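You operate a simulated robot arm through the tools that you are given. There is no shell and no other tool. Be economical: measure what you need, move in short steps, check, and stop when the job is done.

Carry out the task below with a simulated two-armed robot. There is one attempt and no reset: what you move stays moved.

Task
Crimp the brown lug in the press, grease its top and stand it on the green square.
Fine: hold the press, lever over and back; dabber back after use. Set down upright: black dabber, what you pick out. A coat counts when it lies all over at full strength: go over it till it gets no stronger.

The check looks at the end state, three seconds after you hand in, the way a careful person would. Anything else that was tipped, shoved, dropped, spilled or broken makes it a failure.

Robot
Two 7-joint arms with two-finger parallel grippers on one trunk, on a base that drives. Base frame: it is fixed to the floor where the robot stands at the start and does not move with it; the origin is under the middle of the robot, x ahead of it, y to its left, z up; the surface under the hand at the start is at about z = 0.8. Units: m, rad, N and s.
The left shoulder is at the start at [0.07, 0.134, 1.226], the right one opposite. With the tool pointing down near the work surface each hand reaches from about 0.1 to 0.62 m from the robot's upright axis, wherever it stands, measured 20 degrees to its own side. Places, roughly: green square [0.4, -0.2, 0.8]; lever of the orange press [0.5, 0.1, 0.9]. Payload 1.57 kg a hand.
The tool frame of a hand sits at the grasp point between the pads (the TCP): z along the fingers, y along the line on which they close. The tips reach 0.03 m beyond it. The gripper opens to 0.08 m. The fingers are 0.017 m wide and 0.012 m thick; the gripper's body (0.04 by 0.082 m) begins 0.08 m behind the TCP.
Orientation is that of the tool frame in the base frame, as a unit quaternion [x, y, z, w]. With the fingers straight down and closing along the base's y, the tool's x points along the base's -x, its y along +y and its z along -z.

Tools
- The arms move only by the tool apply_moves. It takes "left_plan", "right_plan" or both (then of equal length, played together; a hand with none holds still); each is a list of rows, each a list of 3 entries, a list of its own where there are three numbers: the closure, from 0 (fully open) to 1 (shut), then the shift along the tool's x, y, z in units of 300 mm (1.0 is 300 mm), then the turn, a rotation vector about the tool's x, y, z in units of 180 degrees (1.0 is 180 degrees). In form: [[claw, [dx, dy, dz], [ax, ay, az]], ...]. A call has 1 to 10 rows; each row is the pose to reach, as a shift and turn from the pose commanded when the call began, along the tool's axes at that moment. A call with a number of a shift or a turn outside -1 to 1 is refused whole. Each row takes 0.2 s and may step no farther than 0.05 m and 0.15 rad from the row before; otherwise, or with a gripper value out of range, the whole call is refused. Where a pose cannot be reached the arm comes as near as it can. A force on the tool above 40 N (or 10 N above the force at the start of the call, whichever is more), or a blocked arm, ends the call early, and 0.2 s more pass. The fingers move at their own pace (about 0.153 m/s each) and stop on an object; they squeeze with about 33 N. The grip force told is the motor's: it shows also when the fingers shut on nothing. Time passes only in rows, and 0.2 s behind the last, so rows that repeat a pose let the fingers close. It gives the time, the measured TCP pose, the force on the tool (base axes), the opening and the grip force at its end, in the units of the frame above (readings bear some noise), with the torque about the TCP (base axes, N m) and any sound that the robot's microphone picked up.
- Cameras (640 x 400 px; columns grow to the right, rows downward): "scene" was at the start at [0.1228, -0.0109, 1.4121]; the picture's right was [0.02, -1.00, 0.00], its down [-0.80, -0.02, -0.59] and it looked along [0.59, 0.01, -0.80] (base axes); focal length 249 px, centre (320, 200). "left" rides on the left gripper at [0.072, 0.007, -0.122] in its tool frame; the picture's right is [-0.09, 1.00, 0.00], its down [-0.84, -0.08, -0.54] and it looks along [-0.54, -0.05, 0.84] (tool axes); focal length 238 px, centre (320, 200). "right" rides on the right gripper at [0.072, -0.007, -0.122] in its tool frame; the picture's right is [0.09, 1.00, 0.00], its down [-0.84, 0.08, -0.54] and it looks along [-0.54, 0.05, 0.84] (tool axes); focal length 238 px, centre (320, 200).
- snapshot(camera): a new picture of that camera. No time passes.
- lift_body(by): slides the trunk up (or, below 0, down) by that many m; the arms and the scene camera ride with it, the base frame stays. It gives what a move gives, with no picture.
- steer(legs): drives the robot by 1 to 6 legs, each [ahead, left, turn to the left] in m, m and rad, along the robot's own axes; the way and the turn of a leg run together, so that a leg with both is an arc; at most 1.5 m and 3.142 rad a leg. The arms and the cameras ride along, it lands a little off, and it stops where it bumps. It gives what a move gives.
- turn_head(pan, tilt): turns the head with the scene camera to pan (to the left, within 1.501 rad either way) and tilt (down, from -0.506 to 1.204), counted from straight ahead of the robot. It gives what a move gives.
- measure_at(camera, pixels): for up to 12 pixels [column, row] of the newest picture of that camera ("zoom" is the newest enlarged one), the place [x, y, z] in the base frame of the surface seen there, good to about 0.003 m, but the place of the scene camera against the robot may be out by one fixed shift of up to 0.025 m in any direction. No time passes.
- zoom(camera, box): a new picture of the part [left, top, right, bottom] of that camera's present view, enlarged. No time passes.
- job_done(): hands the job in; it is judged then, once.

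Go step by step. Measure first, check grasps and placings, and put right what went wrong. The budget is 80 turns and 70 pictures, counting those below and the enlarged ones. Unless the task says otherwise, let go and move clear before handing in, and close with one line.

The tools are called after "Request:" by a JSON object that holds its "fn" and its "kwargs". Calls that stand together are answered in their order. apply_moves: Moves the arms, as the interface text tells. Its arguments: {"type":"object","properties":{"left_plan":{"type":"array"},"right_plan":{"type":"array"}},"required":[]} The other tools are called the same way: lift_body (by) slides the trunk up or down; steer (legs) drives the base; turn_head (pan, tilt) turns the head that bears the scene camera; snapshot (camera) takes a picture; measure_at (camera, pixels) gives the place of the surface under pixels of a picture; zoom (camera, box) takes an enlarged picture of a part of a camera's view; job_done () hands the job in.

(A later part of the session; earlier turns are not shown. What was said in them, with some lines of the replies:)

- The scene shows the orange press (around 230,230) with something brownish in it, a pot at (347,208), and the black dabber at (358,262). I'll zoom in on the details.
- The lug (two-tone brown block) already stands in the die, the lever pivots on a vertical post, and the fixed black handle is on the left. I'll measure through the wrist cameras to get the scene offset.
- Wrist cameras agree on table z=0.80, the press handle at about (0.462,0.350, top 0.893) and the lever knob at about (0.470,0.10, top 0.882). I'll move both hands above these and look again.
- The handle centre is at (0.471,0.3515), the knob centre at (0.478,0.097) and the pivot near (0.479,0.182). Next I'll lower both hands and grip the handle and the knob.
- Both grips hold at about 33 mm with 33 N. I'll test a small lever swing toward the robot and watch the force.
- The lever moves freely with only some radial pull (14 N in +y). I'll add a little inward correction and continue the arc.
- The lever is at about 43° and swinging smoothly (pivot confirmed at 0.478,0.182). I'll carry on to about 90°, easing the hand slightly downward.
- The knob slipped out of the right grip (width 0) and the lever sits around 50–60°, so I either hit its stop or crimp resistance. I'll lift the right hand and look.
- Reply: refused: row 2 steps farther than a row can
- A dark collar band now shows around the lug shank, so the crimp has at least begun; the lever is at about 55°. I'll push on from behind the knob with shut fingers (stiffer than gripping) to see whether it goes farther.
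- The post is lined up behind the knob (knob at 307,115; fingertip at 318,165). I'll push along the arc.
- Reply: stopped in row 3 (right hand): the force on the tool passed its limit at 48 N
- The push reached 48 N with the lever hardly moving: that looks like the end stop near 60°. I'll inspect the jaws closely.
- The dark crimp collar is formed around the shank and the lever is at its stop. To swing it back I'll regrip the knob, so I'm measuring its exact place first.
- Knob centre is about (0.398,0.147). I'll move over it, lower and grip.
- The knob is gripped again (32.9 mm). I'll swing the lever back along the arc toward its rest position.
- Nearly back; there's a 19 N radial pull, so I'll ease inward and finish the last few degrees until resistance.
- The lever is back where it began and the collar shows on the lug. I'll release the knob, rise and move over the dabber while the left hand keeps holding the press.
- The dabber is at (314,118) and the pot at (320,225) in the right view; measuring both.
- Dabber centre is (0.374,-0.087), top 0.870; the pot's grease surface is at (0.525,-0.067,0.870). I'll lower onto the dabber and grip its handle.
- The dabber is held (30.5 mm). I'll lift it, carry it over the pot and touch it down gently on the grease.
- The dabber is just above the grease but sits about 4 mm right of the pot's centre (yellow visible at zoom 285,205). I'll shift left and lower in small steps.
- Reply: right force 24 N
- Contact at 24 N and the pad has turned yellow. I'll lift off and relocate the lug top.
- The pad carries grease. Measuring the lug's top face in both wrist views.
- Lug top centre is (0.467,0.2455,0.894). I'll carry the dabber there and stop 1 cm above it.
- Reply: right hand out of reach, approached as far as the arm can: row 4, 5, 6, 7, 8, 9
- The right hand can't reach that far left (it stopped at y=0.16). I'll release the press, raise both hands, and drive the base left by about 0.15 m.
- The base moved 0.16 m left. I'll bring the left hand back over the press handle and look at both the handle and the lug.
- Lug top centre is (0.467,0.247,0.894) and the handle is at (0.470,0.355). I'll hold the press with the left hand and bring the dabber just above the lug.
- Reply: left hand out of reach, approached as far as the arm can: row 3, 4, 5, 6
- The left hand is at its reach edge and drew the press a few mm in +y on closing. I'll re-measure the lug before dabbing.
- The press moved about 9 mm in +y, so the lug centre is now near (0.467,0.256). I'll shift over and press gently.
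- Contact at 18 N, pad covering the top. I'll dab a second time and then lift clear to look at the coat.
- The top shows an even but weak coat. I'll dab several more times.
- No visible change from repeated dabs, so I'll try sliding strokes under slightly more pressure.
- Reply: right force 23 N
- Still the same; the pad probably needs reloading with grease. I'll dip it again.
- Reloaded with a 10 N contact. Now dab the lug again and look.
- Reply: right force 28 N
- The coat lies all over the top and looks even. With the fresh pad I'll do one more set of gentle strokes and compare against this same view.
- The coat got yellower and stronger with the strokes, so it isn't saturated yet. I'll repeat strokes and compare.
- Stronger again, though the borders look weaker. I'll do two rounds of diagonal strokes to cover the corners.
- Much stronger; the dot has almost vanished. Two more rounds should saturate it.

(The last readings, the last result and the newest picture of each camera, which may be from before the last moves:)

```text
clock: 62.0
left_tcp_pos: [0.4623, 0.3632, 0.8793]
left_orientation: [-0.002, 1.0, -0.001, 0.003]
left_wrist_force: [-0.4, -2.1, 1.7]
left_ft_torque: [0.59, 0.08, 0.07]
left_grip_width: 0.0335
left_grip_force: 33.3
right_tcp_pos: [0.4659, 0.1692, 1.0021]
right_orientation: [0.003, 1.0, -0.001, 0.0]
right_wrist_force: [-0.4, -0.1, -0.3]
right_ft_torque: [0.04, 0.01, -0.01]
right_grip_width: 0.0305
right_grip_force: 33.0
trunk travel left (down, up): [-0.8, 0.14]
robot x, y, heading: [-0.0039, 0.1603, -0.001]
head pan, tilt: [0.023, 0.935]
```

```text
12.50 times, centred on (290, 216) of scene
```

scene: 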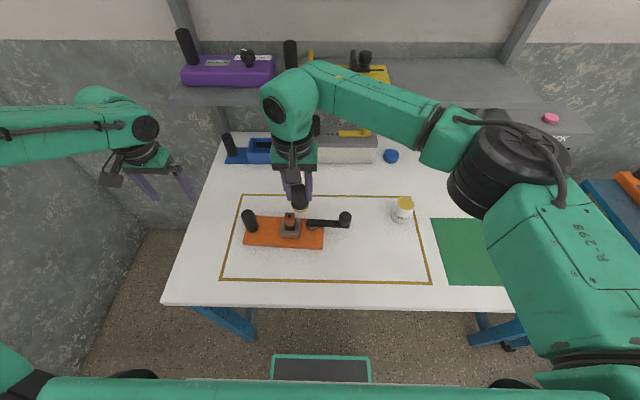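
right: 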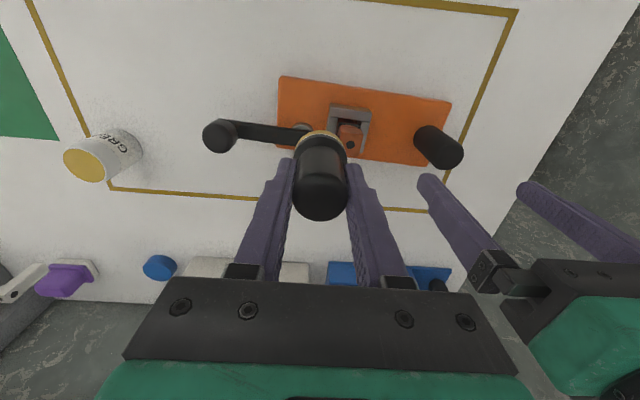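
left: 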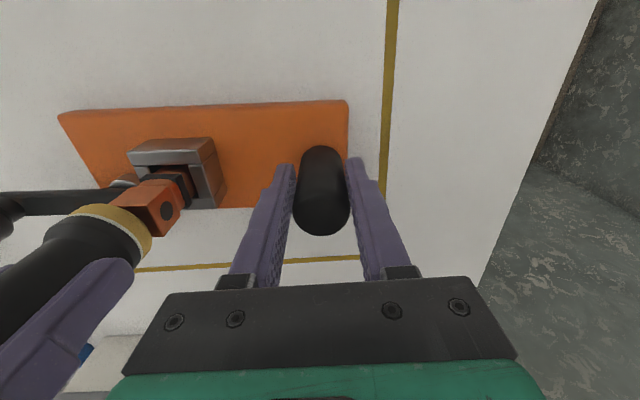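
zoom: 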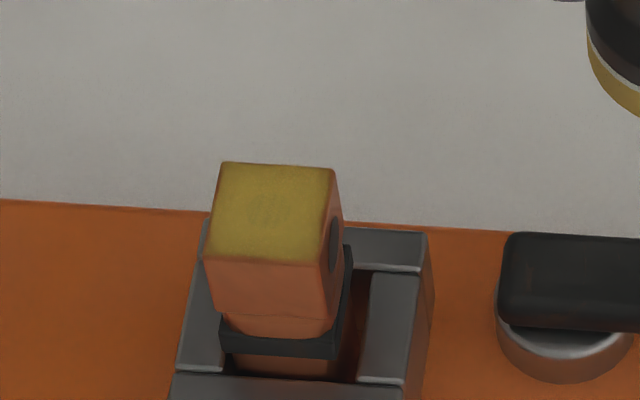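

Request:
{"fn": "apply_moves", "kwargs": {"right_plan": [[1, [0, 0.14, 0.05], [0, 0, 0]], [1, [0, 0.28, 0.12], [0, 0, 0]], [1, [0, 0.28, 0.181], [0, 0, 0]], [1, [0.022, 0.302, 0.182], [0, 0, 0]], [1, [-0.022, 0.302, 0.182], [0, 0, 0]], [1, [-0.022, 0.258, 0.182], [0, 0, 0]], [1, [0.022, 0.258, 0.182], [0, 0, 0]], [1, [0.022, 0.302, 0.182], [0, 0, 0]], [1, [-0.022, 0.258, 0.182], [0, 0, 0]], [1, [0, 0.28, 0.182], [0, 0, 0]]]}}

Request:
{"fn": "apply_moves", "kwargs": {"right_plan": [[1, [0, 0, -0.02], [0, 0, 0]], [1, [0, 0, 0.002], [0, 0, 0]], [1, [0.022, 0.022, 0.002], [0, 0, 0]], [1, [-0.022, 0.022, 0.002], [0, 0, 0]], [1, [-0.022, -0.022, 0.002], [0, 0, 0]], [1, [0.022, -0.022, 0.002], [0, 0, 0]], [1, [0, 0, 0], [0, 0, 0]], [1, [0, 0, -0.09], [0, 0, 0]], [1, [0, -0.14, -0.182], [0, 0, 0]], [1, [0, -0.28, -0.182], [0, 0, 0]]]}}

Request:
{"fn": "zoom", "kwargs": {"camera": "scene", "box": [270, 200, 310, 232]}}

```text
clock: 64.2
left_tcp_pos: [0.4605, 0.363, 0.8798]
left_orientation: [0.0, 1.0, -0.001, 0.001]
left_wrist_force: [-0.6, 2.7, 0.7]
left_ft_torque: [0.19, -0.31, 0.03]
left_grip_width: 0.0334
left_grip_force: 33.3
right_tcp_pos: [0.4667, 0.2547, 0.9475]
right_orientation: [0.003, 1.0, -0.002, 0.0]
right_wrist_force: [4.0, -3.1, 15.5]
right_ft_torque: [-0.25, -0.29, 0.02]
right_grip_width: 0.0307
right_grip_force: 33.1
trunk travel left (down, up): [-0.8, 0.14]
robot x, y, heading: [0.0035, 0.1633, -0.002]
head pan, tilt: [0.023, 0.935]
```

```text
refused: row 9 steps farther than a row can; nothing moved
```

```text
12.50 times, centred on (290, 216) of scene
```

zoom: 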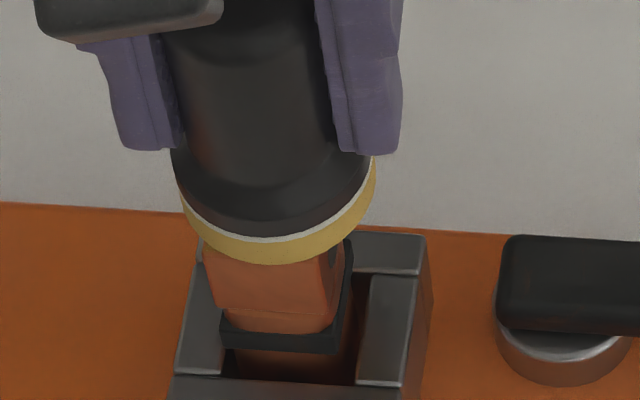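

The second call was refused (a step just over the limit). I'll resend it with smaller steps.

Request:
{"fn": "apply_moves", "kwargs": {"right_plan": [[1, [0, 0, -0.02], [0, 0, 0]], [1, [0, 0, 0.002], [0, 0, 0]], [1, [0.022, 0.022, 0.002], [0, 0, 0]], [1, [-0.022, 0.022, 0.002], [0, 0, 0]], [1, [-0.022, -0.022, 0.002], [0, 0, 0]], [1, [0.022, -0.022, 0.002], [0, 0, 0]], [1, [0, 0, 0], [0, 0, 0]], [1, [0, 0, -0.1], [0, 0, 0]], [1, [0, -0.13, -0.182], [0, 0, 0]], [1, [0, -0.28, -0.182], [0, 0, 0]]]}}

Request:
{"fn": "zoom", "kwargs": {"camera": "scene", "box": [270, 200, 310, 232]}}

Request:
{"fn": "zoom", "kwargs": {"camera": "left", "box": [60, 120, 240, 270]}}

```text
clock: 66.4
left_tcp_pos: [0.4616, 0.3619, 0.8798]
left_orientation: [-0.002, 1.0, -0.002, 0.003]
left_wrist_force: [0.2, -1.1, 1.4]
left_ft_torque: [0.6, -0.1, 0.05]
left_grip_width: 0.0332
left_grip_force: 32.7
right_tcp_pos: [0.4649, 0.1723, 0.9996]
right_orientation: [0.003, 1.0, -0.001, -0.001]
right_wrist_force: [-0.1, -0.2, -0.6]
right_ft_torque: [-0.01, 0.03, -0.01]
right_grip_width: 0.0308
right_grip_force: 33.4
trunk travel left (down, up): [-0.8, 0.14]
robot x, y, heading: [-0.0031, 0.1604, -0.001]
head pan, tilt: [0.023, 0.935]
```

```text
12.50 times, centred on (290, 216) of scene
```

zoom: 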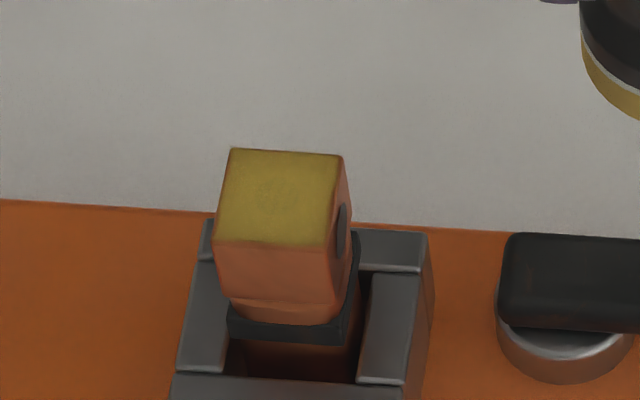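

```text
2.67 times, centred on (150, 195) of left
```

zoom: 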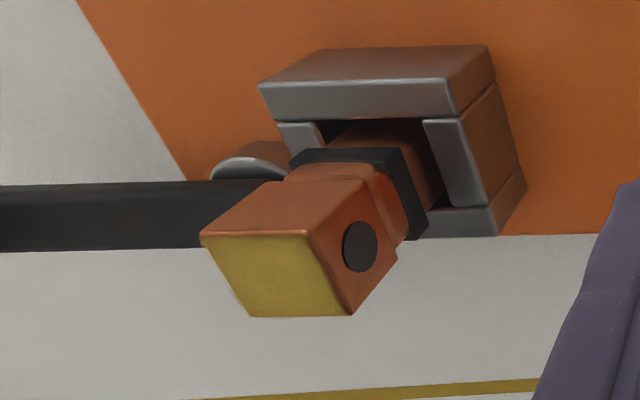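

The coat hasn't grown since the last look and covers the whole top (dot no longer visible), so it's done. I'll return the dabber to its place at (0.374,-0.087).

Request:
{"fn": "apply_moves", "kwargs": {"right_plan": [[1, [0.043, -0.123, 0], [0, 0, 0]], [1, [0.087, -0.246, 0], [0, 0, 0]], [1, [0.131, -0.37, 0], [0, 0, 0]], [1, [0.174, -0.493, 0], [0, 0, 0]], [1, [0.218, -0.616, 0], [0, 0, 0]], [1, [0.262, -0.74, 0], [0, 0, 0]], [1, [0.305, -0.863, 0], [0, 0, 0]], [1, [0.305, -0.863, 0.13], [0, 0, 0]], [1, [0.305, -0.863, 0.26], [0, 0, 0]], [1, [0.305, -0.863, 0.38], [0, 0, 0]]]}}

```text
clock: 68.6
left_tcp_pos: [0.4615, 0.3628, 0.8802]
left_orientation: [0.0, 1.0, -0.001, 0.001]
left_wrist_force: [-2.4, -1.8, 2.9]
left_ft_torque: [0.58, 0.01, -0.03]
left_grip_width: 0.0333
left_grip_force: 32.8
right_tcp_pos: [0.3733, -0.0891, 0.8871]
right_orientation: [0.003, 1.0, -0.002, 0.0]
right_wrist_force: [0.4, 0.1, -0.2]
right_ft_torque: [-0.01, 0.01, 0.0]
right_grip_width: 0.0304
right_grip_force: 32.2
trunk travel left (down, up): [-0.8, 0.14]
robot x, y, heading: [0.0015, 0.16, -0.001]
head pan, tilt: [0.023, 0.935]
```

Request:
{"fn": "apply_moves", "kwargs": {"right_plan": [[1, [0, 0, 0.06], [0, 0, 0]], [1, [0, 0, 0.088], [0, 0, 0]], [1, [0, 0, 0.096], [0, 0, 0]], [1, [0, 0, 0.102], [0, 0, 0]], [1, [0, 0, 0.102], [0, 0, 0]]]}}

Request:
{"fn": "zoom", "kwargs": {"camera": "scene", "box": [380, 210, 460, 290]}}

```text
clock: 69.8
left_tcp_pos: [0.4618, 0.364, 0.8789]
left_orientation: [-0.001, 1.0, -0.002, 0.002]
left_wrist_force: [-2.5, -1.8, 0.6]
left_ft_torque: [0.61, 0.08, 0.07]
left_grip_width: 0.0334
left_grip_force: 32.8
right_tcp_pos: [0.3724, -0.0881, 0.8566]
right_orientation: [0.003, 1.0, -0.002, -0.001]
right_wrist_force: [-0.4, 0.7, -0.3]
right_ft_torque: [-0.02, 0.02, 0.0]
right_grip_width: 0.0305
right_grip_force: 33.3
trunk travel left (down, up): [-0.8, 0.14]
robot x, y, heading: [-0.0013, 0.1632, -0.003]
head pan, tilt: [0.023, 0.935]
```

```text
5.00 times, centred on (420, 250) of scene
```

zoom: 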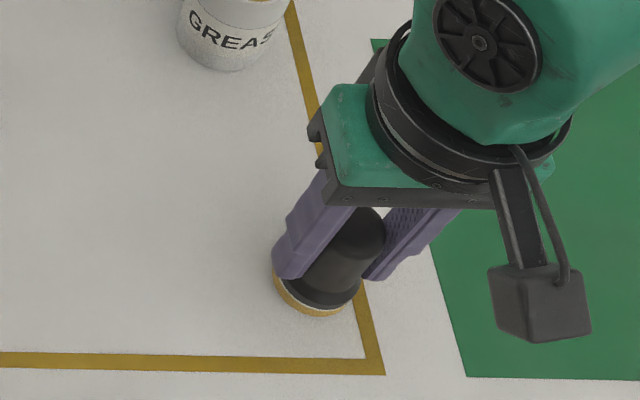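

Not yet touching (no force). I'll lower slightly until contact.

Request:
{"fn": "apply_moves", "kwargs": {"right_plan": [[1, [0, 0, 0.003], [0, 0, 0]], [1, [0, 0, 0.006], [0, 0, 0]], [1, [0, 0, 0.006], [0, 0, 0]]]}}

```text
clock: 70.6
left_tcp_pos: [0.4625, 0.3632, 0.8793]
left_orientation: [-0.002, 1.0, -0.001, 0.003]
left_wrist_force: [-2.0, -0.2, 0.6]
left_ft_torque: [0.56, 0.01, 0.03]
left_grip_width: 0.0333
left_grip_force: 33.6
right_tcp_pos: [0.3718, -0.086, 0.8561]
right_orientation: [0.001, 1.0, 0.0, -0.001]
right_wrist_force: [0.2, -0.3, 0.7]
right_ft_torque: [0.0, 0.02, 0.04]
right_grip_width: 0.0306
right_grip_force: 33.5
trunk travel left (down, up): [-0.8, 0.14]
robot x, y, heading: [-0.001, 0.1635, -0.005]
head pan, tilt: [0.023, 0.935]
```

Request:
{"fn": "apply_moves", "kwargs": {"right_plan": [[1, [0, 0, 0.004], [0, 0, 0]], [1, [0, 0, 0.008], [0, 0, 0]], [1, [0, 0, 0.008], [0, 0, 0]]]}}

```text
clock: 71.4
left_tcp_pos: [0.4621, 0.3637, 0.8802]
left_orientation: [-0.002, 1.0, -0.001, 0.003]
left_wrist_force: [-1.9, 0.2, 0.9]
left_ft_torque: [0.61, 0.02, 0.09]
left_grip_width: 0.0336
left_grip_force: 32.7
right_tcp_pos: [0.3722, -0.0877, 0.8537]
right_orientation: [0.002, 1.0, 0.0, 0.0]
right_wrist_force: [0.3, 1.1, -0.1]
right_ft_torque: [0.0, -0.06, -0.02]
right_grip_width: 0.0304
right_grip_force: 32.8
trunk travel left (down, up): [-0.8, 0.14]
robot x, y, heading: [-0.0, 0.1638, -0.0]
head pan, tilt: [0.023, 0.935]
```

Request:
{"fn": "apply_moves", "kwargs": {"right_plan": [[1, [0, 0, 0.004], [0, 0, 0]], [1, [0, 0, 0.008], [0, 0, 0]], [1, [0, 0, 0.008], [0, 0, 0]]]}}

```text
clock: 72.2
left_tcp_pos: [0.4603, 0.3633, 0.8798]
left_orientation: [-0.001, 1.0, -0.002, 0.002]
left_wrist_force: [-0.5, -0.3, 0.5]
left_ft_torque: [0.54, 0.0, -0.01]
left_grip_width: 0.0334
left_grip_force: 33.2
right_tcp_pos: [0.3721, -0.0874, 0.853]
right_orientation: [0.003, 1.0, -0.001, 0.001]
right_wrist_force: [-0.1, -5.9, 23.3]
right_ft_torque: [-0.12, -0.08, -0.01]
right_grip_width: 0.0306
right_grip_force: 33.4
trunk travel left (down, up): [-0.8, 0.14]
robot x, y, heading: [0.0013, 0.1595, -0.004]
head pan, tilt: [0.023, 0.935]
```

Contact at 23 N. I'll ease off, release and rise.

Request:
{"fn": "apply_moves", "kwargs": {"right_plan": [[1, [0, 0, -0.004], [0, 0, 0]], [0.7, [0, 0, -0.004], [0, 0, 0]], [0.3, [0, 0, -0.004], [0, 0, 0]], [0, [0, 0, -0.004], [0, 0, 0]], [0, [0, 0, -0.05], [0, 0, 0]], [0, [0, 0, -0.17], [0, 0, 0]], [0, [0, 0, -0.32], [0, 0, 0]], [0, [0, 0, -0.45], [0, 0, 0]]]}}

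Request:
{"fn": "zoom", "kwargs": {"camera": "scene", "box": [360, 180, 460, 290]}}

Request:
{"fn": "measure_at", "kwargs": {"camera": "left", "pixels": [[158, 225]]}}

```text
clock: 74.0
left_tcp_pos: [0.4614, 0.363, 0.8795]
left_orientation: [-0.001, 1.0, -0.003, 0.003]
left_wrist_force: [0.4, 2.1, 2.0]
left_ft_torque: [0.72, -0.04, 0.1]
left_grip_width: 0.0331
left_grip_force: 33.1
right_tcp_pos: [0.3731, -0.0879, 0.9871]
right_orientation: [0.003, 1.0, -0.001, -0.001]
right_wrist_force: [-0.9, 0.6, 0.1]
right_ft_torque: [0.03, -0.01, 0.01]
right_grip_width: 0.08
right_grip_force: 0.0
trunk travel left (down, up): [-0.8, 0.14]
robot x, y, heading: [0.0022, 0.1616, 0.003]
head pan, tilt: [0.023, 0.935]
```

```text
3.64 times, centred on (410, 235) of scene
```

zoom: 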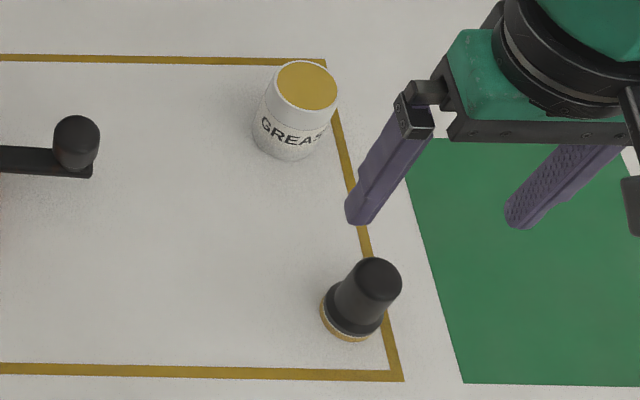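

```text
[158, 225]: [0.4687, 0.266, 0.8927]
```

The dabber stands upright in its place. Next, move to the lug.

Request:
{"fn": "apply_moves", "kwargs": {"right_plan": [[0, [-0.04, 0.14, 0], [0, 0, 0]], [0, [-0.08, 0.28, 0], [0, 0, 0]], [0, [-0.12, 0.42, 0], [0, 0, 0]], [0, [-0.16, 0.56, 0], [0, 0, 0]], [0, [-0.2, 0.7, 0], [0, 0, 0]], [0, [-0.24, 0.84, 0], [0, 0, 0]], [0, [-0.28, 0.98, 0], [0, 0, 0]]]}}

Request:
{"fn": "apply_moves", "kwargs": {"right_plan": [[0, [-0.02, 0.09, 0], [0, 0, 0]], [0, [-0.033, 0.168, 0], [0, 0, 0]], [0, [-0.033, 0.168, 0.06], [0, 0, 0]]]}}

Request:
{"fn": "snapshot", "kwargs": {"camera": "right"}}

```text
clock: 75.6
left_tcp_pos: [0.4619, 0.3636, 0.8785]
left_orientation: [0.0, 1.0, -0.003, 0.002]
left_wrist_force: [0.5, -0.9, 1.9]
left_ft_torque: [0.51, 0.22, 0.06]
left_grip_width: 0.0337
left_grip_force: 33.0
right_tcp_pos: [0.458, 0.2073, 0.9862]
right_orientation: [0.003, 1.0, -0.002, -0.001]
right_wrist_force: [0.0, 0.2, 0.1]
right_ft_torque: [-0.06, 0.03, 0.01]
right_grip_width: 0.0799
right_grip_force: 0.1
trunk travel left (down, up): [-0.8, 0.14]
robot x, y, heading: [0.0008, 0.1632, -0.003]
head pan, tilt: [0.023, 0.935]
```

```text
clock: 76.4
left_tcp_pos: [0.4627, 0.3631, 0.88]
left_orientation: [-0.001, 1.0, 0.0, 0.003]
left_wrist_force: [0.2, -0.6, 2.8]
left_ft_torque: [0.68, -0.2, 0.03]
left_grip_width: 0.0336
left_grip_force: 32.8
right_tcp_pos: [0.4675, 0.2567, 0.9681]
right_orientation: [0.002, 1.0, -0.001, -0.001]
right_wrist_force: [0.1, 0.2, 0.6]
right_ft_torque: [-0.01, -0.01, 0.01]
right_grip_width: 0.08
right_grip_force: 0.1
trunk travel left (down, up): [-0.8, 0.14]
robot x, y, heading: [0.0024, 0.1634, -0.003]
head pan, tilt: [0.023, 0.935]
```

```text
8 pictures are left
```

right: 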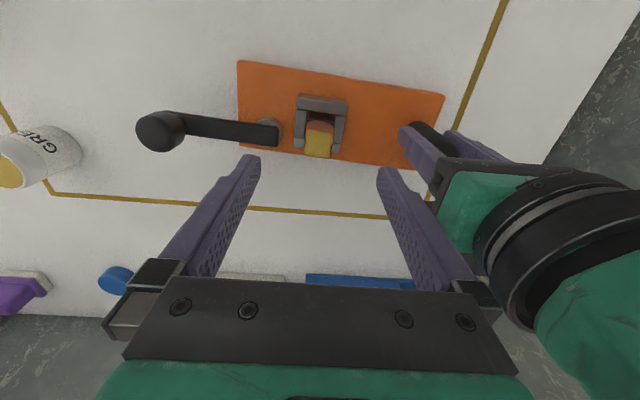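

Request:
{"fn": "measure_at", "kwargs": {"camera": "right", "pixels": [[318, 146], [307, 146], [330, 147], [318, 137], [318, 155]]}}

```text
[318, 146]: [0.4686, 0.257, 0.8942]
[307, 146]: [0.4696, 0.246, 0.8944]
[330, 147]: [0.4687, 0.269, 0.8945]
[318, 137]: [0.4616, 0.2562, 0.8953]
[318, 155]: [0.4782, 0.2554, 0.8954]
```

Lug centre (0.469,0.257), between the fingers. I'll lower and grip its head by the sides, below the greased top.

Request:
{"fn": "apply_moves", "kwargs": {"right_plan": [[0, [-0.006, 0.002, 0.1], [0, 0, 0]], [0, [-0.006, 0.002, 0.2], [0, 0, 0]], [0, [-0.006, 0.002, 0.287], [0, 0, 0]], [0.4, [-0.006, 0.002, 0.287], [0, 0, 0]], [0.7, [-0.006, 0.002, 0.287], [0, 0, 0]], [1, [-0.006, 0.002, 0.287], [0, 0, 0]], [1, [-0.006, 0.002, 0.287], [0, 0, 0]], [1, [-0.006, 0.002, 0.287], [0, 0, 0]]]}}

```text
clock: 78.2
left_tcp_pos: [0.4624, 0.3633, 0.8792]
left_orientation: [-0.001, 1.0, -0.002, 0.002]
left_wrist_force: [-0.2, 4.1, 5.8]
left_ft_torque: [0.51, -0.03, 0.08]
left_grip_width: 0.0334
left_grip_force: 33.4
right_tcp_pos: [0.4713, 0.2571, 0.881]
right_orientation: [0.002, 1.0, -0.001, -0.001]
right_wrist_force: [-1.0, -5.5, -1.7]
right_ft_torque: [-0.22, 0.01, -0.03]
right_grip_width: 0.0233
right_grip_force: 33.1
trunk travel left (down, up): [-0.8, 0.14]
robot x, y, heading: [0.0061, 0.1623, 0.001]
head pan, tilt: [0.023, 0.935]
```

The lug is gripped (23 mm). I'll lift straight up in small steps while the left hand holds the press.

Request:
{"fn": "apply_moves", "kwargs": {"right_plan": [[1, [0, 0, -0.04], [0, 0, 0]], [1, [0, 0, -0.09], [0, 0, 0]], [1, [0, 0, -0.15], [0, 0, 0]], [1, [0, 0, -0.24], [0, 0, 0]], [1, [0, 0, -0.36], [0, 0, 0]], [1, [0, 0, -0.42], [0, 0, 0]]]}}

Request:
{"fn": "zoom", "kwargs": {"camera": "scene", "box": [220, 150, 360, 260]}}

```text
clock: 79.6
left_tcp_pos: [0.4629, 0.3627, 0.8786]
left_orientation: [-0.001, 1.0, -0.002, 0.003]
left_wrist_force: [0.6, 2.2, 4.6]
left_ft_torque: [0.71, -0.08, 0.0]
left_grip_width: 0.0334
left_grip_force: 33.5
right_tcp_pos: [0.4704, 0.2582, 1.0064]
right_orientation: [0.002, 1.0, -0.001, 0.0]
right_wrist_force: [-0.7, -0.5, -0.3]
right_ft_torque: [-0.05, 0.0, 0.0]
right_grip_width: 0.023
right_grip_force: 32.2
trunk travel left (down, up): [-0.8, 0.14]
robot x, y, heading: [0.0006, 0.1644, -0.005]
head pan, tilt: [0.023, 0.935]
```

```text
3.64 times, centred on (290, 205) of scene
```

zoom: 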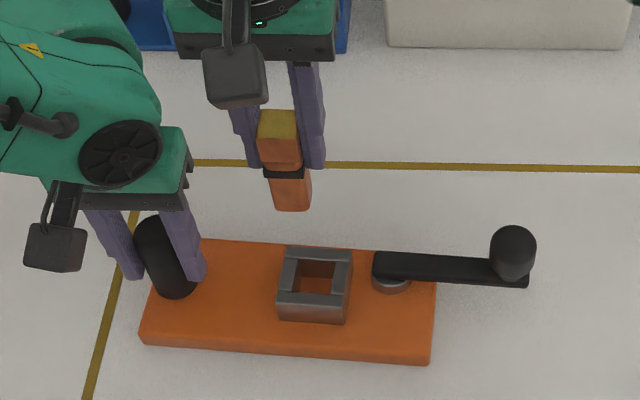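

The lug is out cleanly with its collar. I'll measure its bottom relative to the hand.

Request:
{"fn": "measure_at", "kwargs": {"camera": "zoom", "pixels": [[278, 135], [291, 206], [280, 205], [303, 204], [280, 142], [320, 350]]}}

```text
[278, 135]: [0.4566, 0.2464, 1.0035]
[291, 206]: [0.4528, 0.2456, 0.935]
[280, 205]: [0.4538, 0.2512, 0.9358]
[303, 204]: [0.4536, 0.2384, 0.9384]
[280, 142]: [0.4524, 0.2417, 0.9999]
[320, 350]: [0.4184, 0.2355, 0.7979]
```

Lug bottom is about 0.056–0.06 below the TCP. I'll release the press with the left hand, raise it, then drive back right by 0.16 m.

Request:
{"fn": "apply_moves", "kwargs": {"left_plan": [[0.7, [0, 0, 0], [0, 0, 0]], [0.3, [0, 0, 0], [0, 0, 0]], [0, [0, 0, 0], [0, 0, 0]], [0, [0, 0, -0.12], [0, 0, 0]], [0, [0, 0, -0.26], [0, 0, 0]], [0, [0, 0, -0.4], [0, 0, 0]], [0, [0, 0, -0.5], [0, 0, 0]]]}}

Request:
{"fn": "steer", "kwargs": {"legs": [[0, -0.16, 0]]}}

```text
clock: 81.2
left_tcp_pos: [0.46, 0.3628, 1.0294]
left_orientation: [-0.001, 1.0, -0.002, 0.002]
left_wrist_force: [0.9, 0.7, -0.6]
left_ft_torque: [-0.01, -0.03, 0.01]
left_grip_width: 0.0801
left_grip_force: 0.1
right_tcp_pos: [0.47, 0.2585, 1.0063]
right_orientation: [0.003, 1.0, -0.001, -0.001]
right_wrist_force: [-0.3, 0.6, -0.5]
right_ft_torque: [-0.03, -0.01, -0.01]
right_grip_width: 0.0233
right_grip_force: 32.7
trunk travel left (down, up): [-0.8, 0.14]
robot x, y, heading: [0.0028, 0.1601, 0.002]
head pan, tilt: [0.023, 0.935]
```

```text
clock: 82.6
left_tcp_pos: [0.4604, 0.2075, 1.0288]
left_orientation: [-0.001, 1.0, -0.003, 0.002]
left_wrist_force: [0.5, 0.4, 0.5]
left_ft_torque: [-0.01, 0.01, -0.02]
left_grip_width: 0.0803
left_grip_force: 0.1
right_tcp_pos: [0.4704, 0.1036, 1.0056]
right_orientation: [0.003, 1.0, -0.003, -0.001]
right_wrist_force: [0.1, 0.1, -0.1]
right_ft_torque: [-0.02, 0.01, 0.01]
right_grip_width: 0.0235
right_grip_force: 32.6
trunk travel left (down, up): [-0.8, 0.14]
robot x, y, heading: [-0.001, 0.0018, -0.003]
head pan, tilt: [0.023, 0.935]
```

I'll carry the lug over the green square in two hops.

Request:
{"fn": "apply_moves", "kwargs": {"right_plan": [[1, [0.02, -0.14, 0], [0, 0, 0]], [1, [0.04, -0.28, 0], [0, 0, 0]], [1, [0.06, -0.42, 0], [0, 0, 0]], [1, [0.08, -0.56, 0], [0, 0, 0]], [1, [0.1, -0.7, 0], [0, 0, 0]], [1, [0.12, -0.84, 0], [0, 0, 0]], [1, [0.135, -0.98, 0], [0, 0, 0]]]}}

Request:
{"fn": "apply_moves", "kwargs": {"right_plan": [[1, [0, -0.09, 0], [0, 0, 0]], [1, [0, -0.18, 0], [0, 0, 0]], [1, [0, -0.18, 0.13], [0, 0, 0]], [1, [0, -0.18, 0.26], [0, 0, 0]], [1, [0, -0.18, 0.38], [0, 0, 0]], [1, [0, -0.18, 0.43], [0, 0, 0]]]}}

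Request:
{"fn": "zoom", "kwargs": {"camera": "scene", "box": [340, 190, 480, 300]}}

```text
clock: 84.2
left_tcp_pos: [0.4601, 0.2033, 1.0301]
left_orientation: [-0.001, 1.0, -0.001, 0.001]
left_wrist_force: [0.9, -0.2, -0.3]
left_ft_torque: [-0.01, -0.04, 0.01]
left_grip_width: 0.08
left_grip_force: 0.1
right_tcp_pos: [0.4284, -0.1923, 1.0055]
right_orientation: [0.003, 1.0, 0.0, -0.001]
right_wrist_force: [0.6, -0.8, -1.0]
right_ft_torque: [0.02, -0.05, -0.04]
right_grip_width: 0.0234
right_grip_force: 33.1
trunk travel left (down, up): [-0.8, 0.14]
robot x, y, heading: [0.0012, 0.0054, -0.004]
head pan, tilt: [0.023, 0.935]
```

```text
clock: 85.6
left_tcp_pos: [0.4598, 0.2053, 1.0286]
left_orientation: [-0.001, 1.0, -0.002, 0.002]
left_wrist_force: [-0.9, -0.8, 0.2]
left_ft_torque: [0.0, 0.0, 0.03]
left_grip_width: 0.08
left_grip_force: 0.1
right_tcp_pos: [0.428, -0.2457, 0.8765]
right_orientation: [0.003, 1.0, -0.001, -0.001]
right_wrist_force: [-0.6, 0.0, -0.4]
right_ft_torque: [0.01, -0.03, 0.04]
right_grip_width: 0.0233
right_grip_force: 32.9
trunk travel left (down, up): [-0.8, 0.14]
robot x, y, heading: [-0.0016, 0.0038, 0.001]
head pan, tilt: [0.023, 0.935]
```

```text
3.64 times, centred on (410, 245) of scene
```

zoom: 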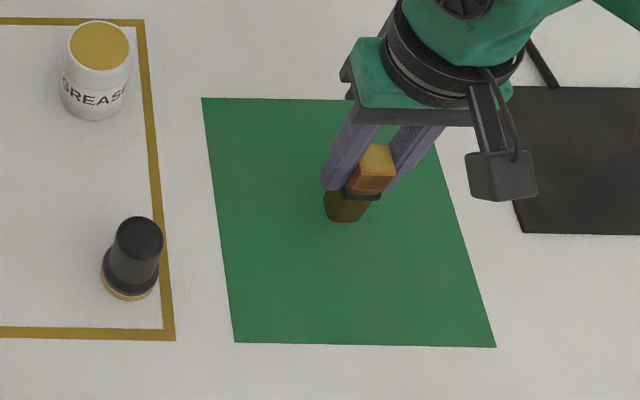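

The lug hangs over the green square, well inside it. I'll lower it slowly.

Request:
{"fn": "apply_moves", "kwargs": {"right_plan": [[1, [0, 0, 0.02], [0, 0, 0]], [1, [0, 0, 0.035], [0, 0, 0]], [1, [0, 0, 0.043], [0, 0, 0]], [1, [0, 0, 0.049], [0, 0, 0]], [1, [0, 0, 0.052], [0, 0, 0]]]}}

Request:
{"fn": "apply_moves", "kwargs": {"right_plan": [[1, [0, 0, 0.003], [0, 0, 0]], [1, [0, 0, 0.006], [0, 0, 0]]]}}

```text
clock: 86.8
left_tcp_pos: [0.4613, 0.2045, 1.0285]
left_orientation: [0.0, 1.0, -0.001, 0.002]
left_wrist_force: [-0.6, -0.3, 0.4]
left_ft_torque: [0.02, 0.02, 0.0]
left_grip_width: 0.0798
left_grip_force: 0.1
right_tcp_pos: [0.4279, -0.2467, 0.862]
right_orientation: [0.003, 1.0, -0.001, -0.002]
right_wrist_force: [0.3, 0.3, -1.1]
right_ft_torque: [0.02, 0.01, -0.01]
right_grip_width: 0.0233
right_grip_force: 33.5
trunk travel left (down, up): [-0.8, 0.14]
robot x, y, heading: [0.0031, 0.002, -0.007]
head pan, tilt: [0.023, 0.935]
```

```text
clock: 87.4
left_tcp_pos: [0.4593, 0.2048, 1.0291]
left_orientation: [0.0, 1.0, -0.002, 0.002]
left_wrist_force: [-0.1, 0.2, 0.7]
left_ft_torque: [-0.01, -0.02, 0.02]
left_grip_width: 0.0799
left_grip_force: 0.1
right_tcp_pos: [0.4279, -0.2468, 0.8612]
right_orientation: [0.003, 1.0, -0.001, 0.001]
right_wrist_force: [0.6, -1.3, 5.5]
right_ft_torque: [-0.02, 0.03, 0.0]
right_grip_width: 0.0231
right_grip_force: 33.0
trunk travel left (down, up): [-0.8, 0.14]
robot x, y, heading: [-0.0026, 0.0027, -0.002]
head pan, tilt: [0.023, 0.935]
```

Light contact (5.5 N). I'll release slowly and rise straight up.

Request:
{"fn": "apply_moves", "kwargs": {"right_plan": [[0.72, [0, 0, 0], [0, 0, 0]], [0.6, [0, 0, 0], [0, 0, 0]], [0.3, [0, 0, 0], [0, 0, 0]], [0, [0, 0, 0], [0, 0, 0]], [0, [0, 0, -0.05], [0, 0, 0]], [0, [0, 0, -0.17], [0, 0, 0]], [0, [0, 0, -0.32], [0, 0, 0]], [0, [0, 0, -0.47], [0, 0, 0]], [0, [0, -0.1, -0.55], [0, 0, 0]]]}}

Request:
{"fn": "snapshot", "kwargs": {"camera": "scene"}}

Request:
{"fn": "zoom", "kwargs": {"camera": "right", "box": [220, 40, 480, 200]}}

```text
clock: 89.4
left_tcp_pos: [0.4591, 0.2043, 1.0293]
left_orientation: [-0.001, 1.0, -0.001, 0.002]
left_wrist_force: [-0.7, 0.2, 0.2]
left_ft_torque: [0.02, 0.01, 0.03]
left_grip_width: 0.0799
left_grip_force: 0.1
right_tcp_pos: [0.4268, -0.2759, 1.0229]
right_orientation: [0.003, 1.0, 0.0, 0.0]
right_wrist_force: [-1.0, 0.1, -0.5]
right_ft_torque: [0.03, -0.01, 0.0]
right_grip_width: 0.0801
right_grip_force: 0.1
trunk travel left (down, up): [-0.8, 0.14]
robot x, y, heading: [0.0018, 0.0038, -0.007]
head pan, tilt: [0.023, 0.935]
```

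```text
5 pictures are left
```

scene: 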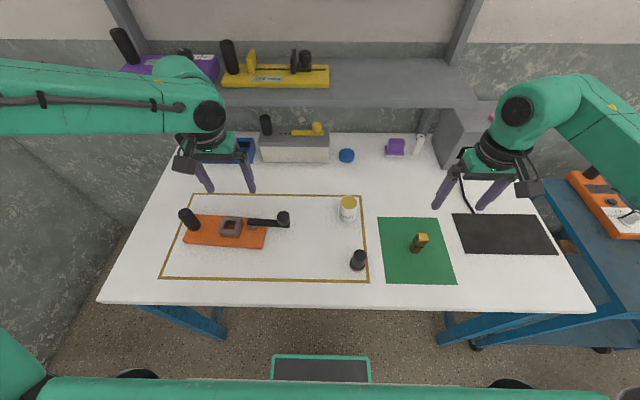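

```text
2.46 times, centred on (350, 120) of right
```

zoom: 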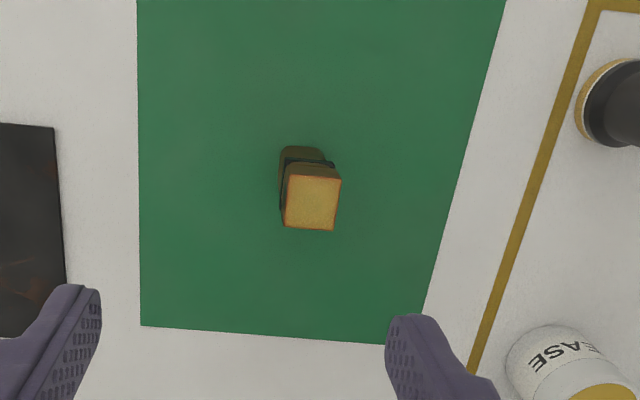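

The lug stands upright on the green square with its top coated all over and its collar crimped. The dabber and pot are upright, the lever is back, and both hands are clear, so I'm handing in.

Request:
{"fn": "job_done", "kwargs": {}}

```text
The job is handed in.
```

The brown lug is crimped, greased all over its top, and standing upright on the green square. The dabber and the lever are back in place.
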